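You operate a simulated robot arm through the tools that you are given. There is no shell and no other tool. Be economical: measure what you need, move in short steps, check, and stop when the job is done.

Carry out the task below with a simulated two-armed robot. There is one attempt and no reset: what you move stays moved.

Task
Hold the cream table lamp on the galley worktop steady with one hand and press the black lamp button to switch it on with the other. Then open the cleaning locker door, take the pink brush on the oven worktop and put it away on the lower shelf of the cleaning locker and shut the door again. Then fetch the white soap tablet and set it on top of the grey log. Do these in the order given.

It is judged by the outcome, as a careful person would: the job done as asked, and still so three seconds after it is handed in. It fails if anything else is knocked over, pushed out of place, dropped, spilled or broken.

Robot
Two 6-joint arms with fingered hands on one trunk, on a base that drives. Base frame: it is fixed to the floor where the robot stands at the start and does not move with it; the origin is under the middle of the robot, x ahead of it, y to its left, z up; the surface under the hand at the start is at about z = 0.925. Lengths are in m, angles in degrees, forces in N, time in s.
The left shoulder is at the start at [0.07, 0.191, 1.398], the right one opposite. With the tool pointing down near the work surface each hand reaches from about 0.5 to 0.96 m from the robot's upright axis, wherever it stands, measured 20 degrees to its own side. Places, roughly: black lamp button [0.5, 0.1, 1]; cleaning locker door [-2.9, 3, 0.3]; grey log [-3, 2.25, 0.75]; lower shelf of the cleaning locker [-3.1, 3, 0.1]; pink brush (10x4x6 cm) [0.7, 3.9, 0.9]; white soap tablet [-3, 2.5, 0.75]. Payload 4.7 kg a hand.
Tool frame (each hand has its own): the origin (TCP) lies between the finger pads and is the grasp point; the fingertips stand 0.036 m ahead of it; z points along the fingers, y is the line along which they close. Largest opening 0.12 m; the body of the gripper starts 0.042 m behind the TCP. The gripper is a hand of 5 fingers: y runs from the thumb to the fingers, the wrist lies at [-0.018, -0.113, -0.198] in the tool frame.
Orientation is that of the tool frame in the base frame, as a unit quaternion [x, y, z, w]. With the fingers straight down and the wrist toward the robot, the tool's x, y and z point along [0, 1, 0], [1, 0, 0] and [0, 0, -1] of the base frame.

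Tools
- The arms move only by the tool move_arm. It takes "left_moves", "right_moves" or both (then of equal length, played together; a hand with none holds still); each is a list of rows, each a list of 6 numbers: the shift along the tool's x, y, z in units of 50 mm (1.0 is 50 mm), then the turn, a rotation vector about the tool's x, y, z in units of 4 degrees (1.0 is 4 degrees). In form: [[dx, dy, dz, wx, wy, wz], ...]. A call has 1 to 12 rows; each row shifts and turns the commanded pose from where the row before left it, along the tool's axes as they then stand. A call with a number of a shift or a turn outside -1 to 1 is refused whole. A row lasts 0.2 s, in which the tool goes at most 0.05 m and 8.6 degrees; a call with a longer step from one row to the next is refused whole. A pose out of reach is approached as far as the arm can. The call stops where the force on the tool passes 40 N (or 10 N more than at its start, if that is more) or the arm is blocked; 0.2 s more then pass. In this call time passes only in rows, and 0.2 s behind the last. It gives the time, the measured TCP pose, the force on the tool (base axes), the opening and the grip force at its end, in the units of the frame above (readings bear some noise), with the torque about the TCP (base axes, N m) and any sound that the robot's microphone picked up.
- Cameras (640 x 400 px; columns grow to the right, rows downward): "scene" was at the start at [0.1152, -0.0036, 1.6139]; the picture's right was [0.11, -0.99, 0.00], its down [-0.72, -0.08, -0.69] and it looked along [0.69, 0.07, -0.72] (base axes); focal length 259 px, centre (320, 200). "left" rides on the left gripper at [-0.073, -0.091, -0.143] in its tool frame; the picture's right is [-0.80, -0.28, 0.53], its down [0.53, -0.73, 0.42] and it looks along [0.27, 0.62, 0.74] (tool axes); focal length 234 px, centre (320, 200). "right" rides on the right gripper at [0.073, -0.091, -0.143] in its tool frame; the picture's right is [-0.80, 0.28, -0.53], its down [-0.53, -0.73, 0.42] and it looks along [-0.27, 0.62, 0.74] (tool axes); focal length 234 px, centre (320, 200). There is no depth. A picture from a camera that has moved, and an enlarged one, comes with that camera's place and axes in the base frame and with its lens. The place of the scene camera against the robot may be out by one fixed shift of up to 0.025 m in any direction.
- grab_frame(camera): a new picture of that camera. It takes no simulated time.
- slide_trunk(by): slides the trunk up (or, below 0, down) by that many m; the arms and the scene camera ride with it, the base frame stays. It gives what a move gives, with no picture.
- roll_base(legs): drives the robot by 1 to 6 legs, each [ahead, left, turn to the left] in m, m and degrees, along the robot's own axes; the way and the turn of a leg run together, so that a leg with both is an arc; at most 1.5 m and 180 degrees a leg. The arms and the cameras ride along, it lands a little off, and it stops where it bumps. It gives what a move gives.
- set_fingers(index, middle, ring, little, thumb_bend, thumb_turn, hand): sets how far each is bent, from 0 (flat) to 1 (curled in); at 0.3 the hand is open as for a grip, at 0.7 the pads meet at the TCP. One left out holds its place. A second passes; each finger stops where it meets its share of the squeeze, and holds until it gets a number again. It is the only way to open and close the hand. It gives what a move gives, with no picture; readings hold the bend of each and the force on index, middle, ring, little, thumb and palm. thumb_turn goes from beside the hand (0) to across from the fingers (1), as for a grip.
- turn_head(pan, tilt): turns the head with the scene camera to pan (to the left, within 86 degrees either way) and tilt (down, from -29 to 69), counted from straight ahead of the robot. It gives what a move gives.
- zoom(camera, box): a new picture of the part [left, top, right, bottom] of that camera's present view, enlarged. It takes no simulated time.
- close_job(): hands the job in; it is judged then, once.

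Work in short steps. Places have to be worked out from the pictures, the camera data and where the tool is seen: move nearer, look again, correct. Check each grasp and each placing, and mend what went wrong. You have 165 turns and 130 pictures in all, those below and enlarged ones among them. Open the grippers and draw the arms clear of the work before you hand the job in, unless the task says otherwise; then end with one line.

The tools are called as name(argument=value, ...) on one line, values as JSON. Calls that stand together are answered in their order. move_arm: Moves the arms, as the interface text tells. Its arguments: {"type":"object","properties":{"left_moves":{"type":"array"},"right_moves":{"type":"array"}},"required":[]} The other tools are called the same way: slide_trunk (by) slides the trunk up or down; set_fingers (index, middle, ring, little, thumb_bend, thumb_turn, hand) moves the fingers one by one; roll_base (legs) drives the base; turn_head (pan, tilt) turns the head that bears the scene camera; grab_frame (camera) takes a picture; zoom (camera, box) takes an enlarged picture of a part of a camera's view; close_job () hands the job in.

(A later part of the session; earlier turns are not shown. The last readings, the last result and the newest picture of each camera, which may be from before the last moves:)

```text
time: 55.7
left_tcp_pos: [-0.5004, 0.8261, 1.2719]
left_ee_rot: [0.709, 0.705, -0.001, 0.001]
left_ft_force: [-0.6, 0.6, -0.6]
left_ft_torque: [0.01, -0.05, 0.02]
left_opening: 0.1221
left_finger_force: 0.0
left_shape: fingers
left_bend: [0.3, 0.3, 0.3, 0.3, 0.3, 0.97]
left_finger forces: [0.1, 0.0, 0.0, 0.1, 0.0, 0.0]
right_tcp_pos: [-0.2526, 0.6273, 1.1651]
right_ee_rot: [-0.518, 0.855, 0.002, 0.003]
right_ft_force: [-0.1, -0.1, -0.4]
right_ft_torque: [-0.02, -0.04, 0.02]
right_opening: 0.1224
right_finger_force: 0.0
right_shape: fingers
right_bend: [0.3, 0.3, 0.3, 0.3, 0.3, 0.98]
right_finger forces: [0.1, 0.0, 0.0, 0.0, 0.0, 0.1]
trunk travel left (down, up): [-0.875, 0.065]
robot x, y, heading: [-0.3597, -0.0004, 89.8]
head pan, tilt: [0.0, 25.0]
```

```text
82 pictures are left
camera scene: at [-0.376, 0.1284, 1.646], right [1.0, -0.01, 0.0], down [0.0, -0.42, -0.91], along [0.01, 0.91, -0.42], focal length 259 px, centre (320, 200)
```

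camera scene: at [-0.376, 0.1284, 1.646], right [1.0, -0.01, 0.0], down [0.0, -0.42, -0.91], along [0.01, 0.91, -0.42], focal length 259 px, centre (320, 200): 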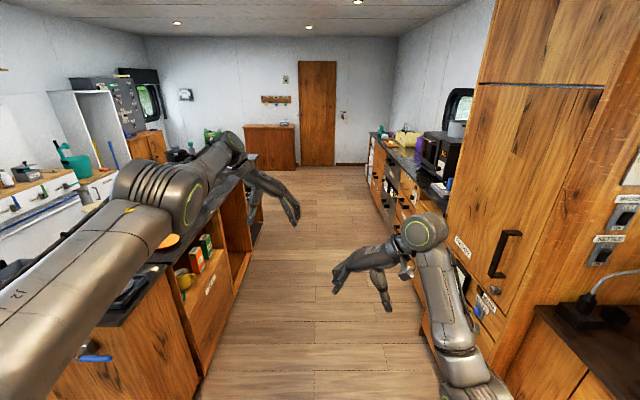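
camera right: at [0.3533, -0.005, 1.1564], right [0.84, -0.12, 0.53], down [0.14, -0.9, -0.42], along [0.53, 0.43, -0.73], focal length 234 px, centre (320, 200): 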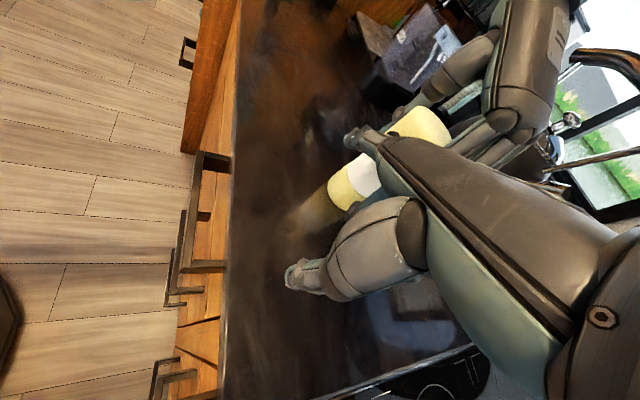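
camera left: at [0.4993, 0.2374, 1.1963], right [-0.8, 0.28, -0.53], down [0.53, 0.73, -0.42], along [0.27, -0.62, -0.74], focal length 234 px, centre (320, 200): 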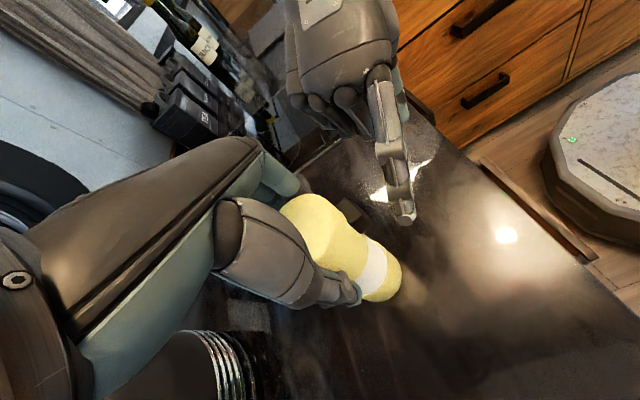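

The way ahead is clear, so I drive 2.7 m along the corridor.

roll_base(legs=[[1.4, 0, 0], [1.3, 0, 0]])

grab_frame(camera="scene")

turn_head(pan=75, tilt=25)

grab_frame(camera="scene")

```text
time: 68.7
left_tcp_pos: [-0.4926, 3.496, 1.2723]
left_ee_rot: [0.705, 0.71, -0.002, 0.0]
left_ft_force: [-0.5, -0.1, 0.6]
left_ft_torque: [0.01, -0.02, -0.02]
left_opening: 0.1221
left_finger_force: 0.2
left_shape: fingers
left_bend: [0.3, 0.3, 0.3, 0.3, 0.3, 0.97]
left_finger forces: [0.0, 0.0, 0.0, 0.0, 0.1, 0.0]
right_tcp_pos: [-0.2441, 3.2995, 1.1658]
right_ee_rot: [-0.523, 0.852, 0.004, 0.002]
right_ft_force: [0.0, 0.2, 0.4]
right_ft_torque: [0.01, 0.0, 0.03]
right_opening: 0.122
right_finger_force: 0.1
right_shape: fingers
right_bend: [0.3, 0.3, 0.3, 0.3, 0.3, 0.98]
right_finger forces: [0.1, 0.0, 0.0, 0.0, 0.1, 0.0]
trunk travel left (down, up): [-0.875, 0.065]
robot x, y, heading: [-0.345, 2.667, 90.1]
head pan, tilt: [0.0, 25.0]
```

```text
81 pictures are left
camera scene: at [-0.361, 2.7998, 1.6461], right [1.0, 0.0, 0.0], down [0.0, -0.42, -0.91], along [0.0, 0.91, -0.42], focal length 259 px, centre (320, 200)
```

scene: 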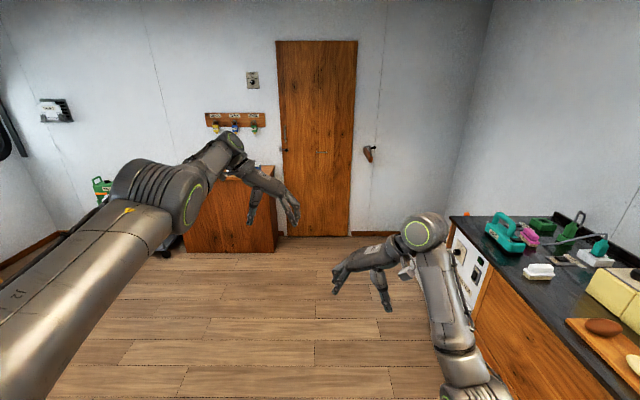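

```text
time: 70.2
left_tcp_pos: [-0.4932, 3.4974, 1.2717]
left_ee_rot: [0.705, 0.709, -0.001, 0.001]
left_ft_force: [0.2, -0.4, 0.1]
left_ft_torque: [0.0, 0.0, -0.02]
left_opening: 0.122
left_finger_force: 0.1
left_shape: fingers
left_bend: [0.3, 0.3, 0.3, 0.3, 0.3, 0.97]
left_finger forces: [0.0, 0.0, 0.0, 0.0, 0.0, 0.0]
right_tcp_pos: [-0.2439, 3.3004, 1.1665]
right_ee_rot: [-0.523, 0.853, 0.002, 0.003]
right_ft_force: [-0.1, 0.1, 0.5]
right_ft_torque: [-0.04, -0.02, 0.01]
right_opening: 0.1221
right_finger_force: 0.0
right_shape: fingers
right_bend: [0.3, 0.3, 0.3, 0.3, 0.3, 0.98]
right_finger forces: [0.1, 0.1, 0.1, 0.0, 0.0, 0.0]
trunk travel left (down, up): [-0.875, 0.065]
robot x, y, heading: [-0.3445, 2.6709, 90.2]
head pan, tilt: [75.0, 25.0]
```

```text
80 pictures are left
camera scene: at [-0.4497, 2.732, 1.646], right [0.26, 0.97, 0.0], down [0.41, -0.11, -0.91], along [-0.88, 0.23, -0.42], focal length 259 px, centre (320, 200)
```

scene: 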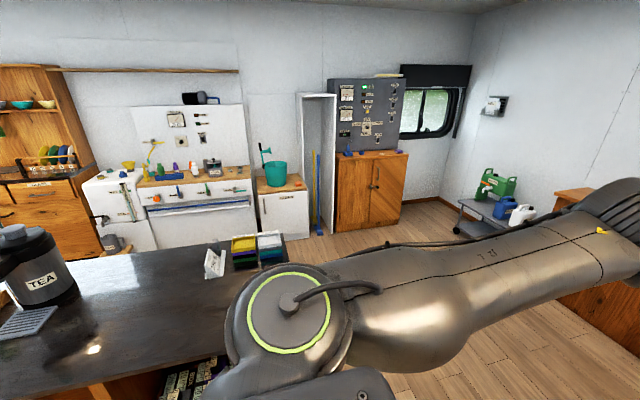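

The cleaning locker should be the low white cabinet under the green bucket, near (285,215) in this view. I zoom in there.

zoom(camera="scene", box=[130, 130, 330, 250])

```text
3.20 times, centred on (230, 190) of scene
camera zoom: at [-0.4497, 2.732, 1.646], right [0.26, 0.97, 0.0], down [0.41, -0.11, -0.91], along [-0.88, 0.23, -0.42], focal length 828 px, centre (608, 232)
```

zoom: 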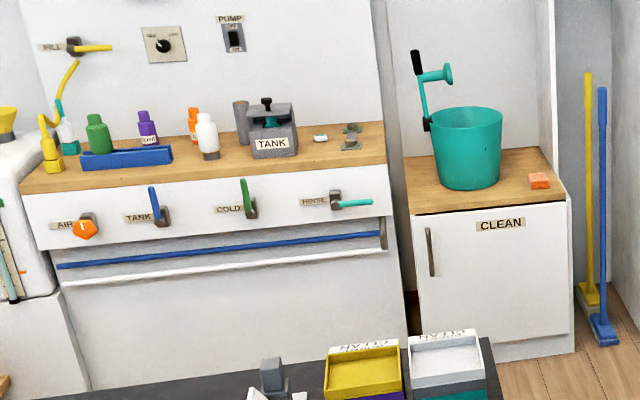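

The "CLEAN" door has its handle on its left at about [-2.88, 2.78, 0.49] and its hinge on the far (+y) side. I go around the island end and look from nearer.

roll_base(legs=[[0.75, 0, 0], [0, 0, 90], [1.0, 0, 0]])

turn_head(pan=20, tilt=30)

grab_frame(camera="scene")

```text
time: 83.0
left_tcp_pos: [-2.1791, 3.281, 1.2734]
left_ee_rot: [0.004, 1.0, 0.0, 0.001]
left_ft_force: [-0.1, 0.9, 0.0]
left_ft_torque: [-0.01, 0.01, 0.0]
left_opening: 0.1223
left_finger_force: 0.1
left_shape: fingers
left_bend: [0.3, 0.3, 0.3, 0.3, 0.3, 0.97]
left_finger forces: [0.1, 0.1, 0.1, 0.0, 0.1, 0.0]
right_tcp_pos: [-1.9815, 3.5282, 1.1657]
right_ee_rot: [0.971, -0.24, -0.004, 0.001]
right_ft_force: [-0.1, 0.0, -0.1]
right_ft_torque: [0.0, 0.05, -0.03]
right_opening: 0.1221
right_finger_force: 0.1
right_shape: fingers
right_bend: [0.3, 0.3, 0.3, 0.3, 0.3, 0.98]
right_finger forces: [0.1, 0.0, 0.0, 0.0, 0.0, 0.1]
trunk travel left (down, up): [-0.875, 0.065]
robot x, y, heading: [-1.3518, 3.4161, 179.4]
head pan, tilt: [75.0, 25.0]
```

```text
time: 84.2
left_tcp_pos: [-2.181, 3.2814, 1.2717]
left_ee_rot: [0.005, 1.0, -0.001, 0.001]
left_ft_force: [0.8, -0.3, 0.0]
left_ft_torque: [0.0, -0.01, 0.01]
left_opening: 0.1219
left_finger_force: 0.1
left_shape: fingers
left_bend: [0.3, 0.3, 0.3, 0.3, 0.3, 0.97]
left_finger forces: [0.0, 0.0, 0.0, 0.0, 0.1, 0.0]
right_tcp_pos: [-1.9808, 3.5278, 1.1643]
right_ee_rot: [0.971, -0.24, -0.004, 0.0]
right_ft_force: [0.0, -0.5, -0.4]
right_ft_torque: [-0.01, 0.02, -0.04]
right_opening: 0.1222
right_finger_force: 0.0
right_shape: fingers
right_bend: [0.3, 0.3, 0.3, 0.3, 0.3, 0.98]
right_finger forces: [0.0, 0.0, 0.1, 0.0, 0.1, 0.1]
trunk travel left (down, up): [-0.875, 0.065]
robot x, y, heading: [-1.35, 3.4164, 179.5]
head pan, tilt: [20.0, 30.0]
```

```text
78 pictures are left
camera scene: at [-1.503, 3.376, 1.6381], right [-0.33, 0.94, 0.0], down [0.47, 0.17, -0.87], along [-0.82, -0.29, -0.5], focal length 259 px, centre (320, 200)
```

scene: 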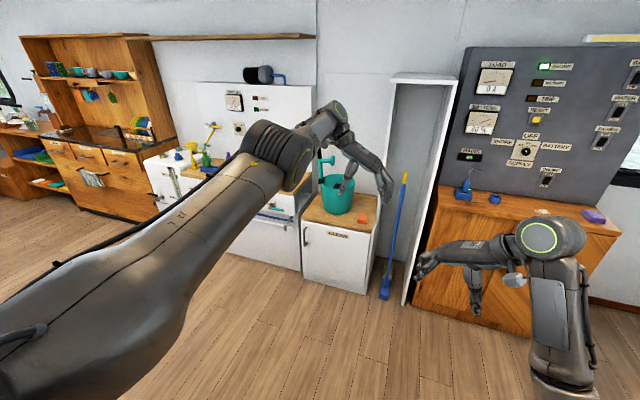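

The handle is confirmed near [-2.88, 2.78, 0.47], with the door about 0.5 m wide and hinged at y≈3.25. In free space I pitch the left hand up to point forward, keeping its closing line horizontal.

move_arm(left_moves=[[0, 0, 0, 0, 1, 0], [0, 0, 0, 0, 1, 0], [0, 0, 0, 0, 1, 0], [0, 0, 0, 0, 1, 0], [0, 0, 0, 0, 1, 0], [0, 0, 0, 0, 1, 0], [0, 0, 0, 0, 1, 0], [0, 0, 0, 0, 1, 0], [0, 0, 0, 0, 1, 0], [0, 0, 0, 0, 1, 0], [0, 0, 0, 0, 1, 0], [0, 0, 0, 0, 1, 0]])

move_arm(left_moves=[[0, 0, 0, 0, 1, 0], [0, 0, 0, 0, 1, 0], [0, 0, 0, 0, 1, 0], [0, 0, 0, 0, 1, 0], [0, 0, 0, 0, 1, 0], [0, 0, 0, 0, 1, 0], [0, 0, 0, 0, 1, 0], [0, 0, 0, 0, 1, 0], [0, 0, 0, 0, 1, 0], [0, 0, 0, 0, 1, 0]])

grab_frame(camera="scene")

```text
time: 86.8
left_tcp_pos: [-2.3355, 3.2831, 1.2797]
left_ee_rot: [0.005, 0.914, 0.002, -0.405]
left_ft_force: [0.7, -0.4, -0.1]
left_ft_torque: [0.02, 0.03, -0.01]
left_opening: 0.122
left_finger_force: 0.0
left_shape: fingers
left_bend: [0.3, 0.3, 0.3, 0.3, 0.3, 0.97]
left_finger forces: [0.0, 0.0, 0.0, 0.0, 0.1, 0.1]
left hand out of reach, approached as far as the arm can: row 1, 2, 3, 4, 5, 6, 7, 8, 9, 10, 11, 12
right_tcp_pos: [-1.9813, 3.5273, 1.1651]
right_ee_rot: [0.971, -0.241, -0.003, 0.001]
right_ft_force: [0.5, 0.7, 0.1]
right_ft_torque: [0.03, -0.01, -0.02]
right_opening: 0.1222
right_finger_force: 0.2
right_shape: fingers
right_bend: [0.3, 0.3, 0.3, 0.3, 0.3, 0.98]
right_finger forces: [0.0, 0.1, 0.0, 0.1, 0.1, 0.0]
trunk travel left (down, up): [-0.875, 0.065]
robot x, y, heading: [-1.3539, 3.4201, 179.4]
head pan, tilt: [20.0, 30.0]
```

```text
time: 89.0
left_tcp_pos: [-2.3843, 3.282, 1.2721]
left_ee_rot: [0.004, 0.72, 0.002, -0.694]
left_ft_force: [-0.2, 0.3, 0.3]
left_ft_torque: [0.04, -0.03, -0.01]
left_opening: 0.122
left_finger_force: 0.0
left_shape: fingers
left_bend: [0.3, 0.3, 0.3, 0.3, 0.3, 0.98]
left_finger forces: [0.1, 0.1, 0.0, 0.0, 0.0, 0.1]
left hand out of reach, approached as far as the arm can: row 1, 2, 3, 4, 5, 6, 7, 9
right_tcp_pos: [-1.9825, 3.5265, 1.1651]
right_ee_rot: [0.971, -0.24, -0.003, 0.0]
right_ft_force: [0.1, 0.2, 0.6]
right_ft_torque: [0.0, 0.0, -0.02]
right_opening: 0.1221
right_finger_force: 0.1
right_shape: fingers
right_bend: [0.3, 0.3, 0.3, 0.3, 0.3, 0.98]
right_finger forces: [0.1, 0.0, 0.0, 0.1, 0.0, 0.0]
trunk travel left (down, up): [-0.875, 0.065]
robot x, y, heading: [-1.3537, 3.4199, 179.3]
head pan, tilt: [20.0, 30.0]
```

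```text
77 pictures are left
camera scene: at [-1.5036, 3.3752, 1.638], right [-0.33, 0.94, 0.0], down [0.47, 0.17, -0.87], along [-0.82, -0.29, -0.5], focal length 259 px, centre (320, 200)
```

scene: 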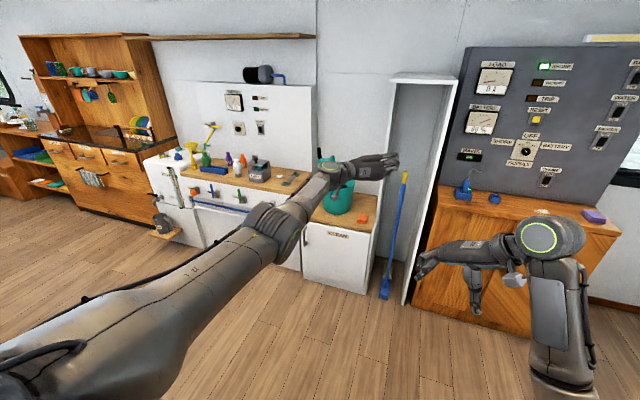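

The left hand now points forward with its closing line horizontal. I lift the right hand for ground clearance, and look down-left at the island corner before driving.

move_arm(right_moves=[[0, 0, -0.9, 0, 0, 0], [0, 0, -0.9, 0, 0, 0], [0, 0, -0.9, 0, 0, 0], [0, 0, -0.9, 0, 0, 0]])

turn_head(pan=75, tilt=55)

grab_frame(camera="scene")

```text
time: 90.0
left_tcp_pos: [-2.3837, 3.2832, 1.2718]
left_ee_rot: [0.004, 0.721, 0.002, -0.693]
left_ft_force: [0.3, 0.2, -0.1]
left_ft_torque: [0.02, -0.02, 0.02]
left_opening: 0.1223
left_finger_force: 0.1
left_shape: fingers
left_bend: [0.3, 0.3, 0.3, 0.3, 0.3, 0.98]
left_finger forces: [0.0, 0.0, 0.1, 0.0, 0.0, 0.1]
right_tcp_pos: [-2.0335, 3.5464, 1.3214]
right_ee_rot: [0.971, -0.241, -0.004, 0.006]
right_ft_force: [-0.3, 0.4, 0.7]
right_ft_torque: [-0.01, -0.02, -0.01]
right_opening: 0.1221
right_finger_force: 0.0
right_shape: fingers
right_bend: [0.3, 0.3, 0.3, 0.3, 0.3, 0.98]
right_finger forces: [0.0, 0.1, 0.0, 0.0, 0.0, 0.1]
right hand out of reach, approached as far as the arm can: row 1, 2, 3, 4
trunk travel left (down, up): [-0.875, 0.065]
robot x, y, heading: [-1.3529, 3.4179, 179.2]
head pan, tilt: [20.0, 30.0]
```

```text
time: 91.3
left_tcp_pos: [-2.3839, 3.2823, 1.2713]
left_ee_rot: [0.003, 0.719, 0.002, -0.695]
left_ft_force: [0.9, 0.6, 0.1]
left_ft_torque: [-0.02, -0.03, 0.05]
left_opening: 0.1222
left_finger_force: 0.0
left_shape: fingers
left_bend: [0.3, 0.3, 0.3, 0.3, 0.3, 0.98]
left_finger forces: [0.0, 0.1, 0.1, 0.0, 0.0, 0.0]
right_tcp_pos: [-2.0322, 3.5476, 1.3204]
right_ee_rot: [0.971, -0.241, -0.004, 0.007]
right_ft_force: [0.1, 0.1, 0.3]
right_ft_torque: [0.02, -0.01, -0.04]
right_opening: 0.1221
right_finger_force: 0.0
right_shape: fingers
right_bend: [0.3, 0.3, 0.3, 0.3, 0.3, 0.98]
right_finger forces: [0.0, 0.1, 0.0, 0.1, 0.0, 0.0]
trunk travel left (down, up): [-0.875, 0.065]
robot x, y, heading: [-1.3492, 3.4199, 179.3]
head pan, tilt: [75.0, 55.0]
```

```text
76 pictures are left
camera scene: at [-1.4372, 3.3367, 1.6021], right [-0.96, 0.27, 0.0], down [0.22, 0.79, -0.57], along [-0.15, -0.55, -0.82], focal length 259 px, centre (320, 200)
```

scene: 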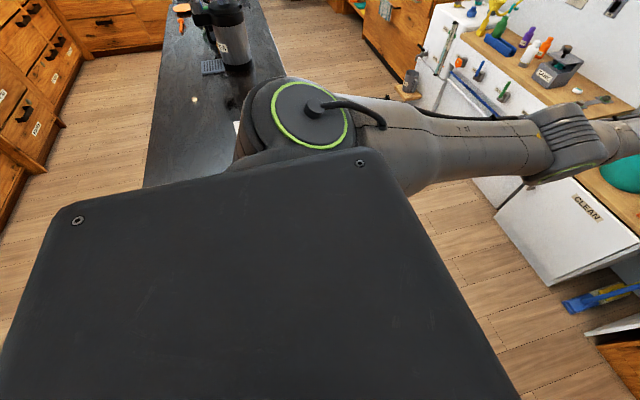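

The island's corner is near [-1.6, 2.85], so I should stand at x≤−1.95. I test whether the left hand can retract 0.15 m in this posture.

move_arm(left_moves=[[0, 0, -0.8, 0, 0, 0], [0, 0, -0.8, 0, 0, 0], [0, 0, -0.8, 0, 0, 0], [0, 0, -0.6, 0, 0, 0]])

```text
time: 92.3
left_tcp_pos: [-2.2343, 3.2796, 1.2767]
left_ee_rot: [0.003, 0.719, 0.003, -0.695]
left_ft_force: [0.1, -1.1, 0.0]
left_ft_torque: [0.02, 0.03, -0.02]
left_opening: 0.1221
left_finger_force: 0.0
left_shape: fingers
left_bend: [0.3, 0.3, 0.3, 0.3, 0.3, 0.98]
left_finger forces: [0.0, 0.0, 0.1, 0.1, 0.1, 0.0]
right_tcp_pos: [-2.0327, 3.5447, 1.3208]
right_ee_rot: [0.971, -0.24, -0.005, 0.006]
right_ft_force: [-0.2, 0.6, 0.7]
right_ft_torque: [0.0, -0.02, 0.01]
right_opening: 0.122
right_finger_force: 0.0
right_shape: fingers
right_bend: [0.3, 0.3, 0.3, 0.3, 0.3, 0.98]
right_finger forces: [0.0, 0.0, 0.0, 0.1, 0.1, 0.0]
trunk travel left (down, up): [-0.875, 0.065]
robot x, y, heading: [-1.3514, 3.4163, 179.4]
head pan, tilt: [75.0, 55.0]
```

It retracts fine. I pull back a little more, then drive to about [-1.93, 2.93] and look at the door.

move_arm(left_moves=[[0, 0, -0.8, 0, 0, 0], [0, 0, -0.8, 0, 0, 0]])

roll_base(legs=[[0.58, 0, 0.6], [0, 0.48, 0]])

turn_head(pan=0, tilt=50)

grab_frame(camera="scene")

```text
time: 92.9
left_tcp_pos: [-2.1521, 3.2817, 1.2819]
left_ee_rot: [0.003, 0.72, 0.003, -0.694]
left_ft_force: [0.9, 1.0, 0.7]
left_ft_torque: [0.03, 0.01, -0.03]
left_opening: 0.1221
left_finger_force: 0.1
left_shape: fingers
left_bend: [0.3, 0.3, 0.3, 0.3, 0.3, 0.98]
left_finger forces: [0.1, 0.0, 0.0, 0.1, 0.0, 0.0]
right_tcp_pos: [-2.0323, 3.5458, 1.3221]
right_ee_rot: [0.971, -0.239, -0.005, 0.007]
right_ft_force: [0.3, 0.5, 0.9]
right_ft_torque: [-0.02, 0.03, -0.04]
right_opening: 0.1221
right_finger_force: 0.0
right_shape: fingers
right_bend: [0.3, 0.3, 0.3, 0.3, 0.3, 0.98]
right_finger forces: [0.1, 0.0, 0.1, 0.1, 0.0, 0.0]
trunk travel left (down, up): [-0.875, 0.065]
robot x, y, heading: [-1.3509, 3.4194, 179.6]
head pan, tilt: [75.0, 55.0]
```

```text
time: 98.7
left_tcp_pos: [-2.7427, 2.8053, 1.2816]
left_ee_rot: [0.001, 0.72, 0.0, -0.694]
left_ft_force: [0.1, -0.2, 0.3]
left_ft_torque: [0.03, 0.0, 0.04]
left_opening: 0.1219
left_finger_force: 0.1
left_shape: fingers
left_bend: [0.3, 0.3, 0.3, 0.3, 0.3, 0.98]
left_finger forces: [0.0, 0.0, 0.0, 0.0, 0.0, 0.0]
right_tcp_pos: [-2.6218, 3.0698, 1.3211]
right_ee_rot: [0.972, -0.236, -0.004, 0.007]
right_ft_force: [-0.1, 0.0, -0.1]
right_ft_torque: [0.0, 0.01, 0.01]
right_opening: 0.122
right_finger_force: 0.1
right_shape: fingers
right_bend: [0.3, 0.3, 0.3, 0.3, 0.3, 0.98]
right_finger forces: [0.0, 0.0, 0.1, 0.0, 0.1, 0.0]
trunk travel left (down, up): [-0.875, 0.065]
robot x, y, heading: [-1.9405, 2.9471, 180.0]
head pan, tilt: [75.0, 55.0]
```

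```text
time: 100.1
left_tcp_pos: [-2.7418, 2.8046, 1.2808]
left_ee_rot: [0.001, 0.72, 0.0, -0.694]
left_ft_force: [-0.2, -0.5, -0.3]
left_ft_torque: [0.01, 0.01, -0.02]
left_opening: 0.1219
left_finger_force: 0.0
left_shape: fingers
left_bend: [0.3, 0.3, 0.3, 0.3, 0.3, 0.98]
left_finger forces: [0.0, 0.0, 0.0, 0.0, 0.1, 0.0]
right_tcp_pos: [-2.6231, 3.0695, 1.3206]
right_ee_rot: [0.971, -0.237, -0.004, 0.007]
right_ft_force: [-0.3, 0.1, -0.5]
right_ft_torque: [0.03, -0.01, 0.04]
right_opening: 0.1218
right_finger_force: 0.0
right_shape: fingers
right_bend: [0.3, 0.3, 0.3, 0.3, 0.3, 0.98]
right_finger forces: [0.0, 0.1, 0.0, 0.0, 0.0, 0.1]
trunk travel left (down, up): [-0.875, 0.065]
robot x, y, heading: [-1.9399, 2.945, 180.0]
head pan, tilt: [0.0, 50.0]
```

```text
75 pictures are left
camera scene: at [-2.083, 2.9339, 1.6085], right [0.0, 1.0, 0.0], down [0.77, 0.0, -0.64], along [-0.64, 0.0, -0.77], focal length 259 px, centre (320, 200)
```

scene: 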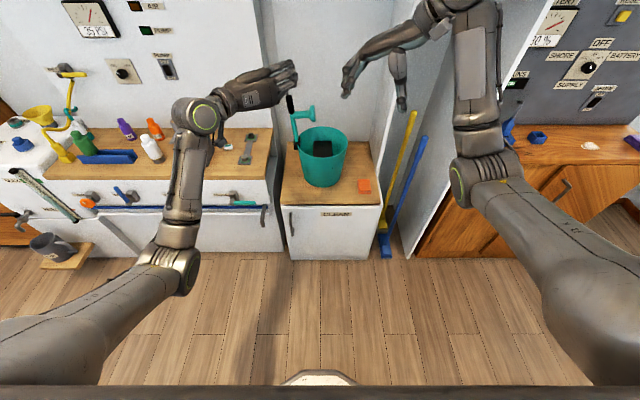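

The handle is seen at about y 2.77, z 0.48, with the door plane at x≈−2.86. I move the right hand aside out of the door's swing, then lower the trunk 0.79 m.

move_arm(right_moves=[[-0.16, -0.9, 0, 0, 0, 0], [-0.16, -0.9, 0, 0, 0, 0], [-0.16, -0.9, 0, 0, 0, 0], [-0.16, -0.9, 0, 0, 0, 0], [-0.16, -0.9, 0, 0, 0, 0], [-0.16, -0.9, 0, 0, 0, 0]])

slide_trunk(by=-0.4)

slide_trunk(by=-0.39)

turn_head(pan=10, tilt=35)

grab_frame(camera="scene")

grab_frame(camera="left")

```text
time: 101.5
left_tcp_pos: [-2.7406, 2.8054, 1.2817]
left_ee_rot: [0.002, 0.719, 0.0, -0.695]
left_ft_force: [-0.1, 0.2, -0.2]
left_ft_torque: [-0.03, 0.01, 0.06]
left_opening: 0.1223
left_finger_force: 0.0
left_shape: fingers
left_bend: [0.3, 0.3, 0.3, 0.3, 0.3, 0.98]
left_finger forces: [0.0, 0.0, 0.0, 0.0, 0.0, 0.0]
right_tcp_pos: [-2.5386, 3.3354, 1.3189]
right_ee_rot: [0.971, -0.237, -0.005, 0.007]
right_ft_force: [0.4, 1.1, -0.4]
right_ft_torque: [-0.04, 0.05, 0.03]
right_opening: 0.122
right_finger_force: 0.0
right_shape: fingers
right_bend: [0.3, 0.3, 0.3, 0.3, 0.3, 0.98]
right_finger forces: [0.0, 0.0, 0.0, 0.0, 0.1, 0.0]
trunk travel left (down, up): [-0.875, 0.065]
robot x, y, heading: [-1.9389, 2.9453, 180.0]
head pan, tilt: [0.0, 50.0]
```

```text
time: 105.4
left_tcp_pos: [-2.7425, 2.8039, 0.8807]
left_ee_rot: [0.002, 0.72, 0.0, -0.694]
left_ft_force: [-0.9, -1.2, -1.0]
left_ft_torque: [-0.04, 0.03, 0.03]
left_opening: 0.1221
left_finger_force: 0.0
left_shape: fingers
left_bend: [0.3, 0.3, 0.3, 0.3, 0.3, 0.98]
left_finger forces: [0.0, 0.0, 0.0, 0.1, 0.1, 0.1]
right_tcp_pos: [-2.5406, 3.3328, 0.9191]
right_ee_rot: [0.972, -0.236, -0.004, 0.007]
right_ft_force: [-0.5, -0.4, 0.0]
right_ft_torque: [0.01, -0.01, -0.01]
right_opening: 0.1223
right_finger_force: 0.2
right_shape: fingers
right_bend: [0.3, 0.3, 0.3, 0.3, 0.3, 0.98]
right_finger forces: [0.1, 0.1, 0.0, 0.0, 0.0, 0.0]
trunk travel left (down, up): [-0.475, 0.465]
robot x, y, heading: [-1.9416, 2.949, 179.9]
head pan, tilt: [0.0, 50.0]
```

```text
time: 109.1
left_tcp_pos: [-2.7412, 2.8045, 0.491]
left_ee_rot: [0.001, 0.72, -0.001, -0.694]
left_ft_force: [0.1, -0.8, 0.3]
left_ft_torque: [0.0, 0.01, 0.02]
left_opening: 0.1219
left_finger_force: 0.0
left_shape: fingers
left_bend: [0.3, 0.3, 0.3, 0.3, 0.3, 0.98]
left_finger forces: [0.0, 0.0, 0.1, 0.0, 0.0, 0.0]
right_tcp_pos: [-2.5392, 3.3327, 0.528]
right_ee_rot: [0.972, -0.237, -0.005, 0.007]
right_ft_force: [0.3, 0.8, 0.4]
right_ft_torque: [0.03, 0.05, 0.0]
right_opening: 0.1224
right_finger_force: 0.1
right_shape: fingers
right_bend: [0.3, 0.3, 0.3, 0.3, 0.3, 0.98]
right_finger forces: [0.0, 0.1, 0.1, 0.0, 0.0, 0.0]
trunk travel left (down, up): [-0.085, 0.855]
robot x, y, heading: [-1.9402, 2.9445, 179.7]
head pan, tilt: [0.0, 50.0]
```

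```text
time: 109.9
left_tcp_pos: [-2.7423, 2.8048, 0.4904]
left_ee_rot: [0.001, 0.72, 0.0, -0.694]
left_ft_force: [-0.2, 0.0, 0.0]
left_ft_torque: [-0.01, -0.01, 0.0]
left_opening: 0.1221
left_finger_force: 0.0
left_shape: fingers
left_bend: [0.3, 0.3, 0.3, 0.3, 0.3, 0.98]
left_finger forces: [0.1, 0.0, 0.0, 0.0, 0.0, 0.0]
right_tcp_pos: [-2.5394, 3.3327, 0.5283]
right_ee_rot: [0.972, -0.237, -0.004, 0.008]
right_ft_force: [0.3, 0.6, 0.2]
right_ft_torque: [-0.03, 0.05, 0.0]
right_opening: 0.1222
right_finger_force: 0.1
right_shape: fingers
right_bend: [0.3, 0.3, 0.3, 0.3, 0.3, 0.98]
right_finger forces: [0.0, 0.1, 0.0, 0.0, 0.1, 0.0]
trunk travel left (down, up): [-0.085, 0.855]
robot x, y, heading: [-1.9417, 2.9466, 179.8]
head pan, tilt: [10.0, 35.0]
```

```text
74 pictures are left
camera scene: at [-2.0924, 2.9189, 0.8402], right [-0.17, 0.99, 0.0], down [0.57, 0.1, -0.82], along [-0.81, -0.14, -0.57], focal length 259 px, centre (320, 200)
```

scene: 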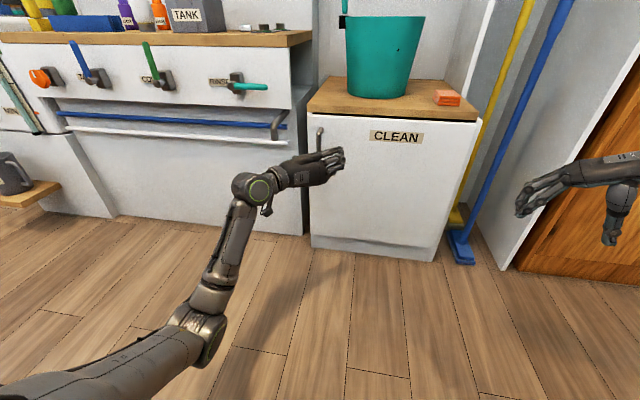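

```text
73 pictures are left
camera left: at [-2.5965, 2.7115, 0.4243], right [-0.5, -0.28, -0.82], down [-0.45, -0.73, 0.52], along [-0.75, 0.62, 0.24], focal length 234 px, centre (320, 200)
```

left: 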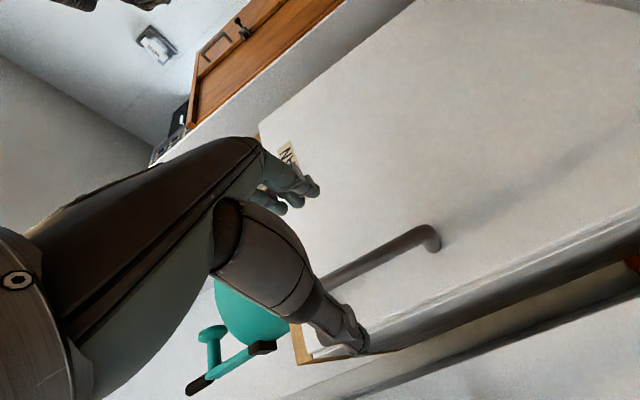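

The handle bar is at about y 2.797, z 0.41–0.57, and my TCP is at y 2.805, z 0.49, so it is well placed. I advance 55 mm and look.

move_arm(left_moves=[[0, -0.15, 0.55, 0, 0, 0], [0, 0, 0.55, 0, 0, 0]])

grab_frame(camera="left")

zoom(camera="scene", box=[260, 90, 400, 200])

```text
time: 110.5
left_tcp_pos: [-2.7968, 2.7963, 0.4899]
left_ee_rot: [0.002, 0.721, 0.0, -0.693]
left_ft_force: [0.7, -0.2, -0.2]
left_ft_torque: [0.04, 0.03, 0.05]
left_opening: 0.1219
left_finger_force: 0.0
left_shape: fingers
left_bend: [0.3, 0.3, 0.3, 0.3, 0.3, 0.98]
left_finger forces: [0.1, 0.0, 0.0, 0.1, 0.0, 0.0]
right_tcp_pos: [-2.5393, 3.3328, 0.5283]
right_ee_rot: [0.971, -0.237, -0.004, 0.008]
right_ft_force: [0.5, 0.2, 0.5]
right_ft_torque: [0.03, 0.01, 0.02]
right_opening: 0.1223
right_finger_force: 0.0
right_shape: fingers
right_bend: [0.3, 0.3, 0.3, 0.3, 0.3, 0.98]
right_finger forces: [0.0, 0.1, 0.1, 0.0, 0.1, 0.0]
trunk travel left (down, up): [-0.085, 0.855]
robot x, y, heading: [-1.9338, 2.9471, 179.9]
head pan, tilt: [10.0, 35.0]
```

```text
72 pictures are left
camera left: at [-2.6515, 2.7041, 0.423], right [-0.5, -0.28, -0.82], down [-0.45, -0.73, 0.52], along [-0.75, 0.62, 0.24], focal length 234 px, centre (320, 200)
```

left: 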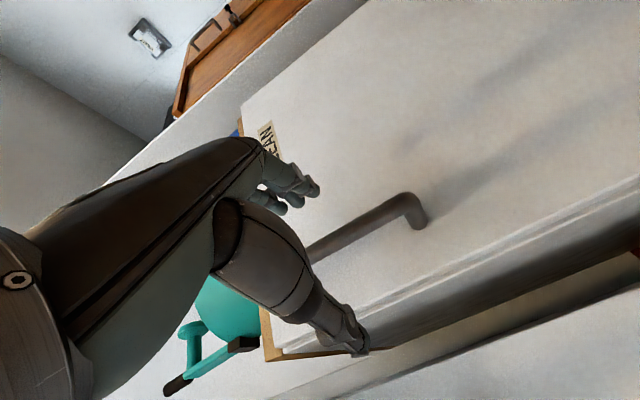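

```text
3.64 times, centred on (330, 145) of scene
camera zoom: at [-2.0924, 2.9188, 0.8402], right [-0.17, 0.99, 0.0], down [0.57, 0.1, -0.82], along [-0.81, -0.14, -0.57], focal length 941 px, centre (284, 400)
```

zoom: 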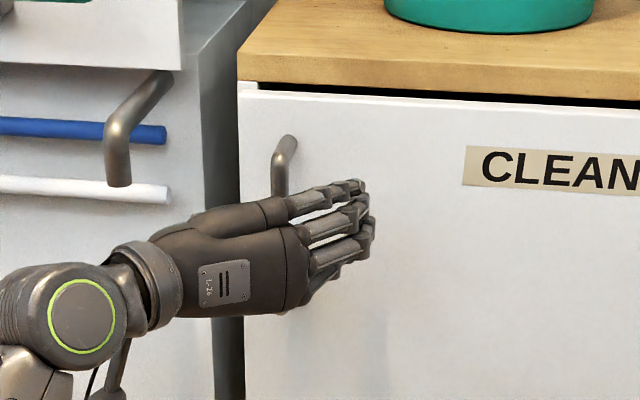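

Triangulated, the bar sits at x≈−2.80, y≈2.79, which is about at my TCP. I advance 10 mm more and close on it.

move_arm(left_moves=[[0, -0.1, 0.2, 0, 0, 0]])

set_fingers(hand="left", index=0.75, middle=0.75, ring=0.75, little=0.75, thumb_bend=0.75)

grab_frame(camera="left")

```text
time: 110.9
left_tcp_pos: [-2.8074, 2.7924, 0.4907]
left_ee_rot: [0.001, 0.72, 0.0, -0.694]
left_ft_force: [0.7, 0.1, 0.0]
left_ft_torque: [-0.02, 0.0, -0.02]
left_opening: 0.1221
left_finger_force: 0.1
left_shape: fingers
left_bend: [0.3, 0.3, 0.3, 0.3, 0.3, 0.98]
left_finger forces: [0.0, 0.0, 0.0, 0.0, 0.0, 0.0]
right_tcp_pos: [-2.5385, 3.3313, 0.5275]
right_ee_rot: [0.972, -0.237, -0.004, 0.006]
right_ft_force: [0.1, -0.2, -0.1]
right_ft_torque: [-0.01, 0.0, 0.0]
right_opening: 0.1223
right_finger_force: 0.0
right_shape: fingers
right_bend: [0.3, 0.3, 0.3, 0.3, 0.3, 0.98]
right_finger forces: [0.0, 0.1, 0.1, 0.0, 0.0, 0.1]
trunk travel left (down, up): [-0.085, 0.855]
robot x, y, heading: [-1.9397, 2.9475, 179.7]
head pan, tilt: [10.0, 35.0]
```

```text
time: 111.9
left_tcp_pos: [-2.8069, 2.7971, 0.4918]
left_ee_rot: [0.003, 0.72, 0.002, -0.694]
left_ft_force: [-2.7, 30.0, 1.0]
left_ft_torque: [-0.96, 0.04, -0.31]
left_opening: 0.0
left_finger_force: 12.1
left_shape: fingers
left_bend: [0.74, 0.74, 0.73, 0.74, 0.72, 0.97]
left_finger forces: [0.1, 5.1, 8.0, 12.2, 0.1, 0.1]
right_tcp_pos: [-2.5387, 3.3363, 0.5275]
right_ee_rot: [0.971, -0.238, -0.005, 0.008]
right_ft_force: [1.1, -0.5, 0.0]
right_ft_torque: [0.0, 0.01, -0.01]
right_opening: 0.1222
right_finger_force: 0.1
right_shape: fingers
right_bend: [0.3, 0.3, 0.3, 0.3, 0.3, 0.98]
right_finger forces: [0.1, 0.0, 0.1, 0.0, 0.0, 0.0]
trunk travel left (down, up): [-0.085, 0.855]
robot x, y, heading: [-1.9383, 2.9443, 179.7]
head pan, tilt: [10.0, 35.0]
```

```text
70 pictures are left
camera left: at [-2.6619, 2.7036, 0.4241], right [-0.5, -0.28, -0.82], down [-0.45, -0.73, 0.52], along [-0.74, 0.63, 0.24], focal length 234 px, centre (320, 200)
```

left: 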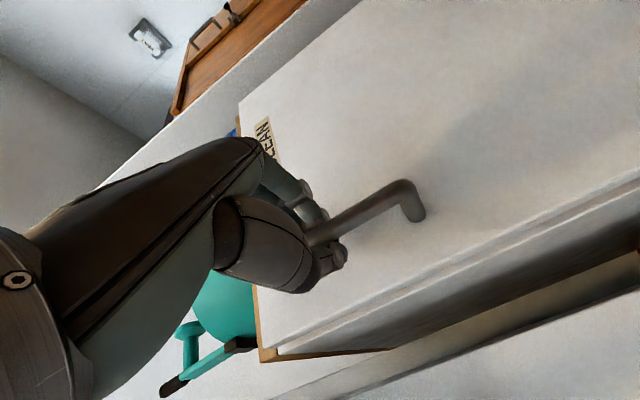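

The fingers cage the bar, though with a side load of 30 N. I ease 5 mm sideways and start pulling along the door's arc, turning with it.

move_arm(left_moves=[[0, -0.1, 0, 0, 0, 0], [0, 0.08, -0.6, 1, 0, 0], [0, 0.08, -0.6, 1, 0, 0], [0, 0.08, -0.6, 1, 0, 0]])

grab_frame(camera="scene")

```text
time: 113.0
left_tcp_pos: [-2.7195, 2.8144, 0.492]
left_ee_rot: [-0.068, 0.718, -0.07, -0.689]
left_ft_force: [-6.3, 23.0, -1.4]
left_ft_torque: [-0.83, -0.06, -0.21]
left_opening: 0.0
left_finger_force: 11.1
left_shape: fingers
left_bend: [0.74, 0.74, 0.74, 0.74, 0.73, 0.97]
left_finger forces: [0.0, 5.1, 7.1, 9.8, 0.0, 0.0]
right_tcp_pos: [-2.5381, 3.337, 0.526]
right_ee_rot: [0.971, -0.239, -0.005, 0.007]
right_ft_force: [0.1, -0.2, 0.0]
right_ft_torque: [-0.04, 0.02, 0.0]
right_opening: 0.1224
right_finger_force: 0.0
right_shape: fingers
right_bend: [0.3, 0.3, 0.3, 0.3, 0.3, 0.98]
right_finger forces: [0.1, 0.1, 0.0, 0.1, 0.1, 0.0]
trunk travel left (down, up): [-0.085, 0.855]
robot x, y, heading: [-1.9383, 2.9438, 179.7]
head pan, tilt: [10.0, 35.0]
stopped in row 4 (left hand): the force on the tool passed its limit at 42 N (the readings are from after the stop); the commanded pose is now the measured one
```

```text
69 pictures are left
camera scene: at [-2.0932, 2.9213, 0.8402], right [-0.17, 0.99, 0.0], down [0.57, 0.09, -0.82], along [-0.81, -0.14, -0.57], focal length 259 px, centre (320, 200)
```

scene: 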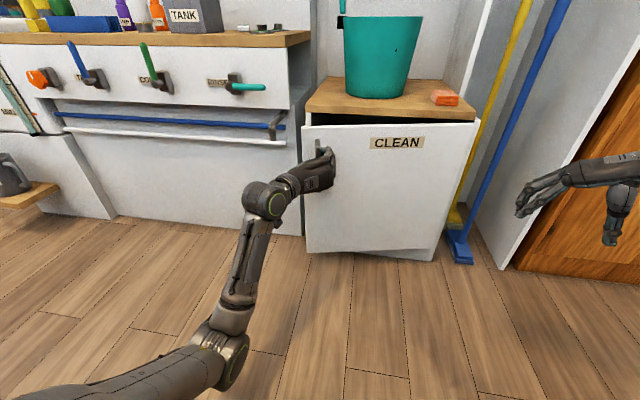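

The door has opened about 12°. I loosen the fingers slightly to cut the side load and keep pulling along the arc.

set_fingers(hand="left", index=0.68, middle=0.68, ring=0.68, little=0.68)

move_arm(left_moves=[[0, 0.05, -0.6, 1, 0, 0], [0, 0.05, -0.6, 1, 0, 0], [0, 0.05, -0.6, 1, 0, 0], [0, 0.05, -0.6, 1, 0, 0]])

```text
time: 114.0
left_tcp_pos: [-2.7194, 2.8093, 0.4913]
left_ee_rot: [-0.07, 0.718, -0.071, -0.689]
left_ft_force: [-4.3, 15.1, 0.2]
left_ft_torque: [-0.53, -0.03, -0.18]
left_opening: 0.0037
left_finger_force: 8.4
left_shape: fingers
left_bend: [0.64, 0.68, 0.67, 0.64, 0.74, 0.97]
left_finger forces: [5.3, 0.1, 1.4, 8.9, 1.3, 0.0]
right_tcp_pos: [-2.5384, 3.3335, 0.5281]
right_ee_rot: [0.971, -0.238, -0.004, 0.007]
right_ft_force: [-0.5, -0.2, 0.5]
right_ft_torque: [0.02, 0.01, -0.01]
right_opening: 0.1221
right_finger_force: 0.0
right_shape: fingers
right_bend: [0.3, 0.3, 0.3, 0.3, 0.3, 0.98]
right_finger forces: [0.0, 0.0, 0.0, 0.0, 0.0, 0.1]
trunk travel left (down, up): [-0.085, 0.855]
robot x, y, heading: [-1.9357, 2.9469, 180.0]
head pan, tilt: [10.0, 35.0]
```

```text
time: 114.7
left_tcp_pos: [-2.6699, 2.8221, 0.4942]
left_ee_rot: [-0.105, 0.707, -0.14, -0.685]
left_ft_force: [-11.3, 24.6, -7.4]
left_ft_torque: [-0.57, -0.5, -0.26]
left_opening: 0.01
left_finger_force: 14.4
left_shape: fingers
left_bend: [0.58, 0.67, 0.65, 0.62, 0.75, 0.98]
left_finger forces: [10.7, 2.0, 4.9, 10.9, 0.0, 0.1]
right_tcp_pos: [-2.5366, 3.341, 0.5271]
right_ee_rot: [0.97, -0.241, -0.004, 0.007]
right_ft_force: [-0.1, 0.9, -0.9]
right_ft_torque: [-0.01, 0.02, -0.02]
right_opening: 0.122
right_finger_force: 0.1
right_shape: fingers
right_bend: [0.3, 0.3, 0.3, 0.3, 0.3, 0.98]
right_finger forces: [0.1, 0.1, 0.0, 0.0, 0.0, 0.1]
trunk travel left (down, up): [-0.085, 0.855]
robot x, y, heading: [-1.9408, 2.948, 179.5]
head pan, tilt: [10.0, 35.0]
stopped in row 3 (left hand): the force on the tool passed its limit at 58 N (the readings are from after the stop); the commanded pose is now the measured one
```

The door is ajar about 18°. I release the handle, back the hand away and look, then push the door from its inner edge.

set_fingers(hand="left", index=0.2, middle=0.2, ring=0.2, little=0.2, thumb_bend=0.2)

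move_arm(left_moves=[[0, 0, -0.8, 0, 0, 0], [0, 0, -0.8, 0, 0, 0]])

grab_frame(camera="scene")

grab_frame(camera="left")

```text
time: 115.7
left_tcp_pos: [-2.6688, 2.8173, 0.4972]
left_ee_rot: [-0.109, 0.704, -0.141, -0.687]
left_ft_force: [0.6, -0.5, -0.3]
left_ft_torque: [0.01, 0.0, 0.0]
left_opening: 0.1491
left_finger_force: 0.1
left_shape: fingers
left_bend: [0.2, 0.2, 0.2, 0.2, 0.2, 0.98]
left_finger forces: [0.1, 0.0, 0.0, 0.1, 0.1, 0.1]
right_tcp_pos: [-2.5387, 3.336, 0.5272]
right_ee_rot: [0.971, -0.238, -0.005, 0.006]
right_ft_force: [0.0, 0.4, 0.5]
right_ft_torque: [-0.01, -0.01, 0.01]
right_opening: 0.1219
right_finger_force: 0.1
right_shape: fingers
right_bend: [0.3, 0.3, 0.3, 0.3, 0.3, 0.98]
right_finger forces: [0.1, 0.1, 0.0, 0.0, 0.1, 0.0]
trunk travel left (down, up): [-0.085, 0.855]
robot x, y, heading: [-1.9404, 2.9439, 179.4]
head pan, tilt: [10.0, 35.0]
```

```text
time: 116.3
left_tcp_pos: [-2.6257, 2.7592, 0.5021]
left_ee_rot: [0.069, -0.66, 0.247, 0.707]
left_ft_force: [0.9, 0.8, -0.3]
left_ft_torque: [0.02, 0.04, 0.03]
left_opening: 0.1499
left_finger_force: 0.0
left_shape: fingers
left_bend: [0.2, 0.2, 0.2, 0.2, 0.2, 0.97]
left_finger forces: [0.0, 0.0, 0.0, 0.1, 0.0, 0.0]
right_tcp_pos: [-2.5376, 3.3373, 0.5259]
right_ee_rot: [0.971, -0.241, -0.003, 0.006]
right_ft_force: [-0.6, 0.1, -0.5]
right_ft_torque: [0.0, -0.01, -0.01]
right_opening: 0.1222
right_finger_force: 0.0
right_shape: fingers
right_bend: [0.3, 0.3, 0.3, 0.3, 0.3, 0.98]
right_finger forces: [0.0, 0.1, 0.1, 0.0, 0.0, 0.0]
trunk travel left (down, up): [-0.085, 0.855]
robot x, y, heading: [-1.9404, 2.9466, 179.6]
head pan, tilt: [10.0, 35.0]
stopped in row 2 (left hand): the arm was blocked; the commanded pose is now the measured one
```

```text
68 pictures are left
camera scene: at [-2.0931, 2.921, 0.8377], right [-0.17, 0.99, 0.0], down [0.57, 0.09, -0.82], along [-0.81, -0.14, -0.57], focal length 259 px, centre (320, 200)
```

scene: 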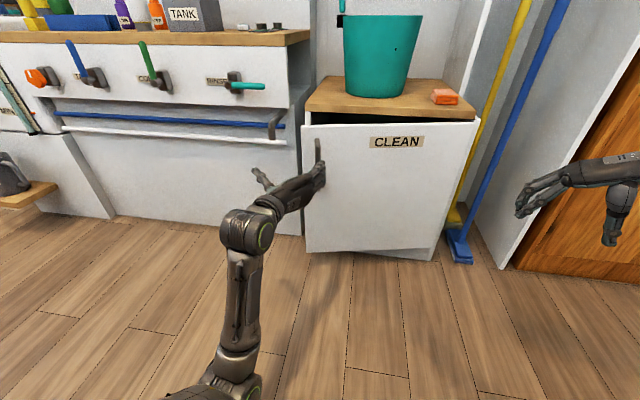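

```text
67 pictures are left
camera left: at [-2.4584, 2.7208, 0.4361], right [-0.36, -0.67, -0.65], down [-0.06, -0.68, 0.73], along [-0.93, 0.3, 0.2], focal length 234 px, centre (320, 200)
```

left: 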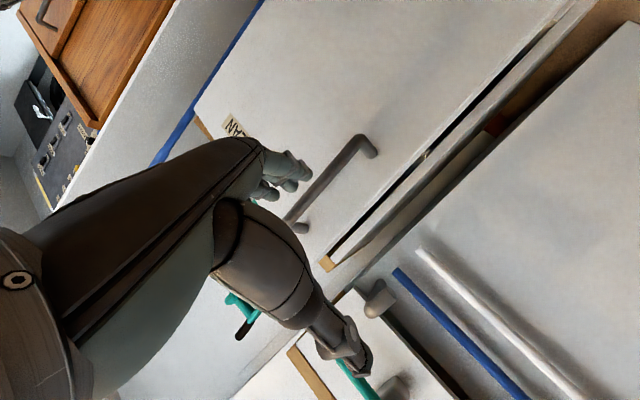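

The hand is clear of the bar and the door is about 11° ajar. I straighten the hand (yaw back 35°, remove the roll) and lower it 0.1 m, to slip behind the free edge below the rails.

move_arm(left_moves=[[-0.25, -0.1, 0, -0.88, 0, -0.47], [-0.25, -0.1, 0, -0.88, 0, -0.47], [-0.25, -0.1, 0, -0.88, 0, -0.47], [-0.25, -0.1, 0, -0.88, 0, -0.47], [-0.25, -0.1, 0, -0.88, 0, -0.47], [-0.25, -0.1, 0, -0.88, 0, -0.47], [-0.25, -0.1, 0, -0.88, 0, -0.47], [-0.25, -0.1, 0, -0.88, 0, -0.47], [0, -0.1, 0, -0.95, 0, 0], [0, -0.1, 0, -0.95, 0, 0]])

grab_frame(camera="left")

grab_frame(camera="scene")

```text
time: 118.5
left_tcp_pos: [-2.6229, 2.6964, 0.4101]
left_ee_rot: [-0.067, -0.683, -0.062, 0.724]
left_ft_force: [0.0, 0.2, 0.2]
left_ft_torque: [0.0, -0.02, 0.05]
left_opening: 0.1497
left_finger_force: 0.1
left_shape: fingers
left_bend: [0.2, 0.2, 0.2, 0.2, 0.2, 0.98]
left_finger forces: [0.0, 0.0, 0.0, 0.0, 0.0, 0.0]
right_tcp_pos: [-2.5378, 3.3367, 0.5288]
right_ee_rot: [0.971, -0.24, -0.005, 0.007]
right_ft_force: [-0.5, 0.4, -0.3]
right_ft_torque: [-0.04, 0.02, -0.02]
right_opening: 0.1222
right_finger_force: 0.1
right_shape: fingers
right_bend: [0.3, 0.3, 0.3, 0.3, 0.3, 0.98]
right_finger forces: [0.1, 0.1, 0.0, 0.0, 0.1, 0.0]
trunk travel left (down, up): [-0.085, 0.855]
robot x, y, heading: [-1.94, 2.9494, 179.4]
head pan, tilt: [10.0, 35.0]
```

```text
66 pictures are left
camera left: at [-2.5028, 2.5792, 0.3314], right [-0.61, -0.18, -0.77], down [-0.52, -0.64, 0.57], along [-0.59, 0.75, 0.3], focal length 234 px, centre (320, 200)
```

left: 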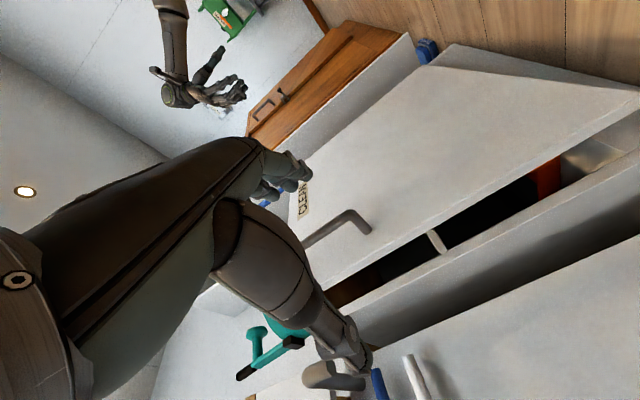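

```text
65 pictures are left
camera scene: at [-2.0926, 2.9206, 0.8403], right [-0.17, 0.99, 0.0], down [0.57, 0.09, -0.82], along [-0.81, -0.14, -0.57], focal length 259 px, centre (320, 200)
```

scene: 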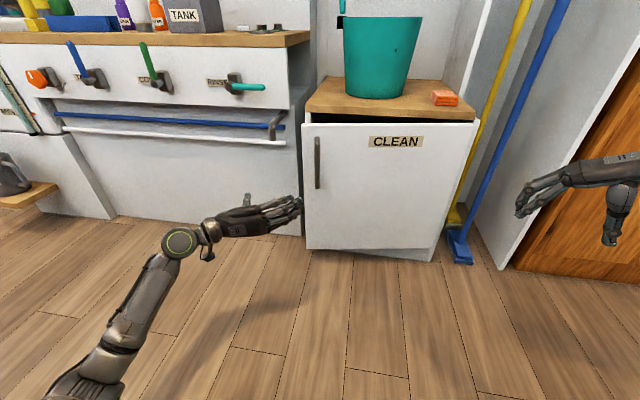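

The hand now points forward slightly right. I half-close the fingers into a slim paddle, then slide it in just left of the door's free edge.

set_fingers(hand="left", index=0.55, middle=0.55, ring=0.55, little=0.55, thumb_bend=0.55)

move_arm(left_moves=[[0, -0.4, 0, 0, 0, 0], [0, -0.2, 0.9, 0, 0, 0], [0, -0.2, 0.9, 0, 0, 0], [0, -0.15, 0.9, 0, 0, 0], [0, -0.15, 0.9, 0, 0, 0]])

grab_frame(camera="left")

zoom(camera="scene", box=[200, 90, 400, 270])

```text
time: 119.5
left_tcp_pos: [-2.6229, 2.6974, 0.4097]
left_ee_rot: [-0.067, -0.684, -0.061, 0.724]
left_ft_force: [-0.1, 0.4, 0.5]
left_ft_torque: [-0.03, -0.04, 0.01]
left_opening: 0.0487
left_finger_force: 0.1
left_shape: fingers
left_bend: [0.55, 0.55, 0.55, 0.55, 0.55, 0.98]
left_finger forces: [0.0, 0.0, 0.0, 0.0, 0.0, 0.1]
right_tcp_pos: [-2.5363, 3.3372, 0.5275]
right_ee_rot: [0.971, -0.24, -0.003, 0.007]
right_ft_force: [-0.4, 0.6, 0.2]
right_ft_torque: [-0.02, -0.01, 0.01]
right_opening: 0.1221
right_finger_force: 0.1
right_shape: fingers
right_bend: [0.3, 0.3, 0.3, 0.3, 0.3, 0.98]
right_finger forces: [0.0, 0.1, 0.0, 0.1, 0.0, 0.0]
trunk travel left (down, up): [-0.085, 0.855]
robot x, y, heading: [-1.9381, 2.9463, 179.4]
head pan, tilt: [10.0, 35.0]
```

```text
time: 120.7
left_tcp_pos: [-2.8102, 2.6758, 0.4188]
left_ee_rot: [-0.067, -0.683, -0.061, 0.724]
left_ft_force: [-0.6, -0.1, 0.2]
left_ft_torque: [-0.01, 0.04, -0.02]
left_opening: 0.0486
left_finger_force: 0.0
left_shape: fingers
left_bend: [0.55, 0.55, 0.55, 0.55, 0.55, 0.98]
left_finger forces: [0.0, 0.1, 0.0, 0.0, 0.1, 0.0]
right_tcp_pos: [-2.5363, 3.3366, 0.5284]
right_ee_rot: [0.971, -0.239, -0.004, 0.007]
right_ft_force: [0.6, -1.2, 0.2]
right_ft_torque: [0.01, -0.02, 0.0]
right_opening: 0.1221
right_finger_force: 0.0
right_shape: fingers
right_bend: [0.3, 0.3, 0.3, 0.3, 0.3, 0.98]
right_finger forces: [0.1, 0.0, 0.0, 0.0, 0.0, 0.0]
trunk travel left (down, up): [-0.085, 0.855]
robot x, y, heading: [-1.9421, 2.9477, 179.9]
head pan, tilt: [10.0, 35.0]
```

```text
64 pictures are left
camera left: at [-2.6894, 2.5585, 0.3412], right [-0.61, -0.18, -0.77], down [-0.52, -0.64, 0.57], along [-0.6, 0.74, 0.3], focal length 234 px, centre (320, 200)
```

left: 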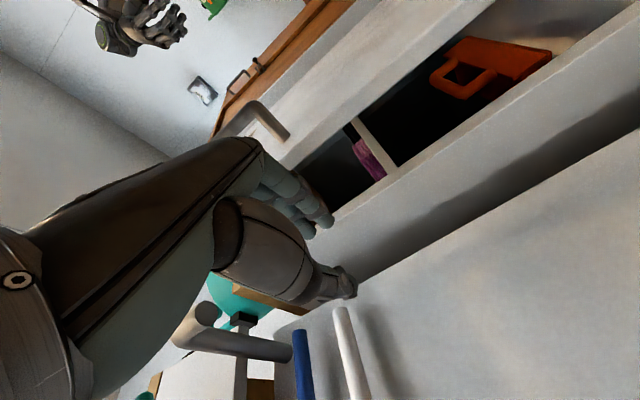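

```text
2.22 times, centred on (300, 180) of scene
camera zoom: at [-2.0926, 2.9206, 0.8402], right [-0.17, 0.99, 0.0], down [0.57, 0.1, -0.82], along [-0.81, -0.14, -0.57], focal length 575 px, centre (364, 244)
```

zoom: 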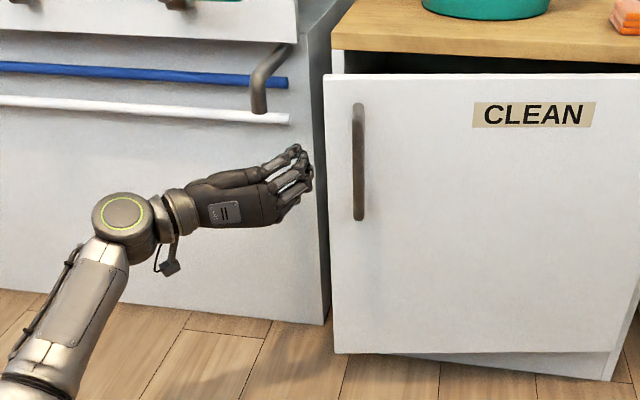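

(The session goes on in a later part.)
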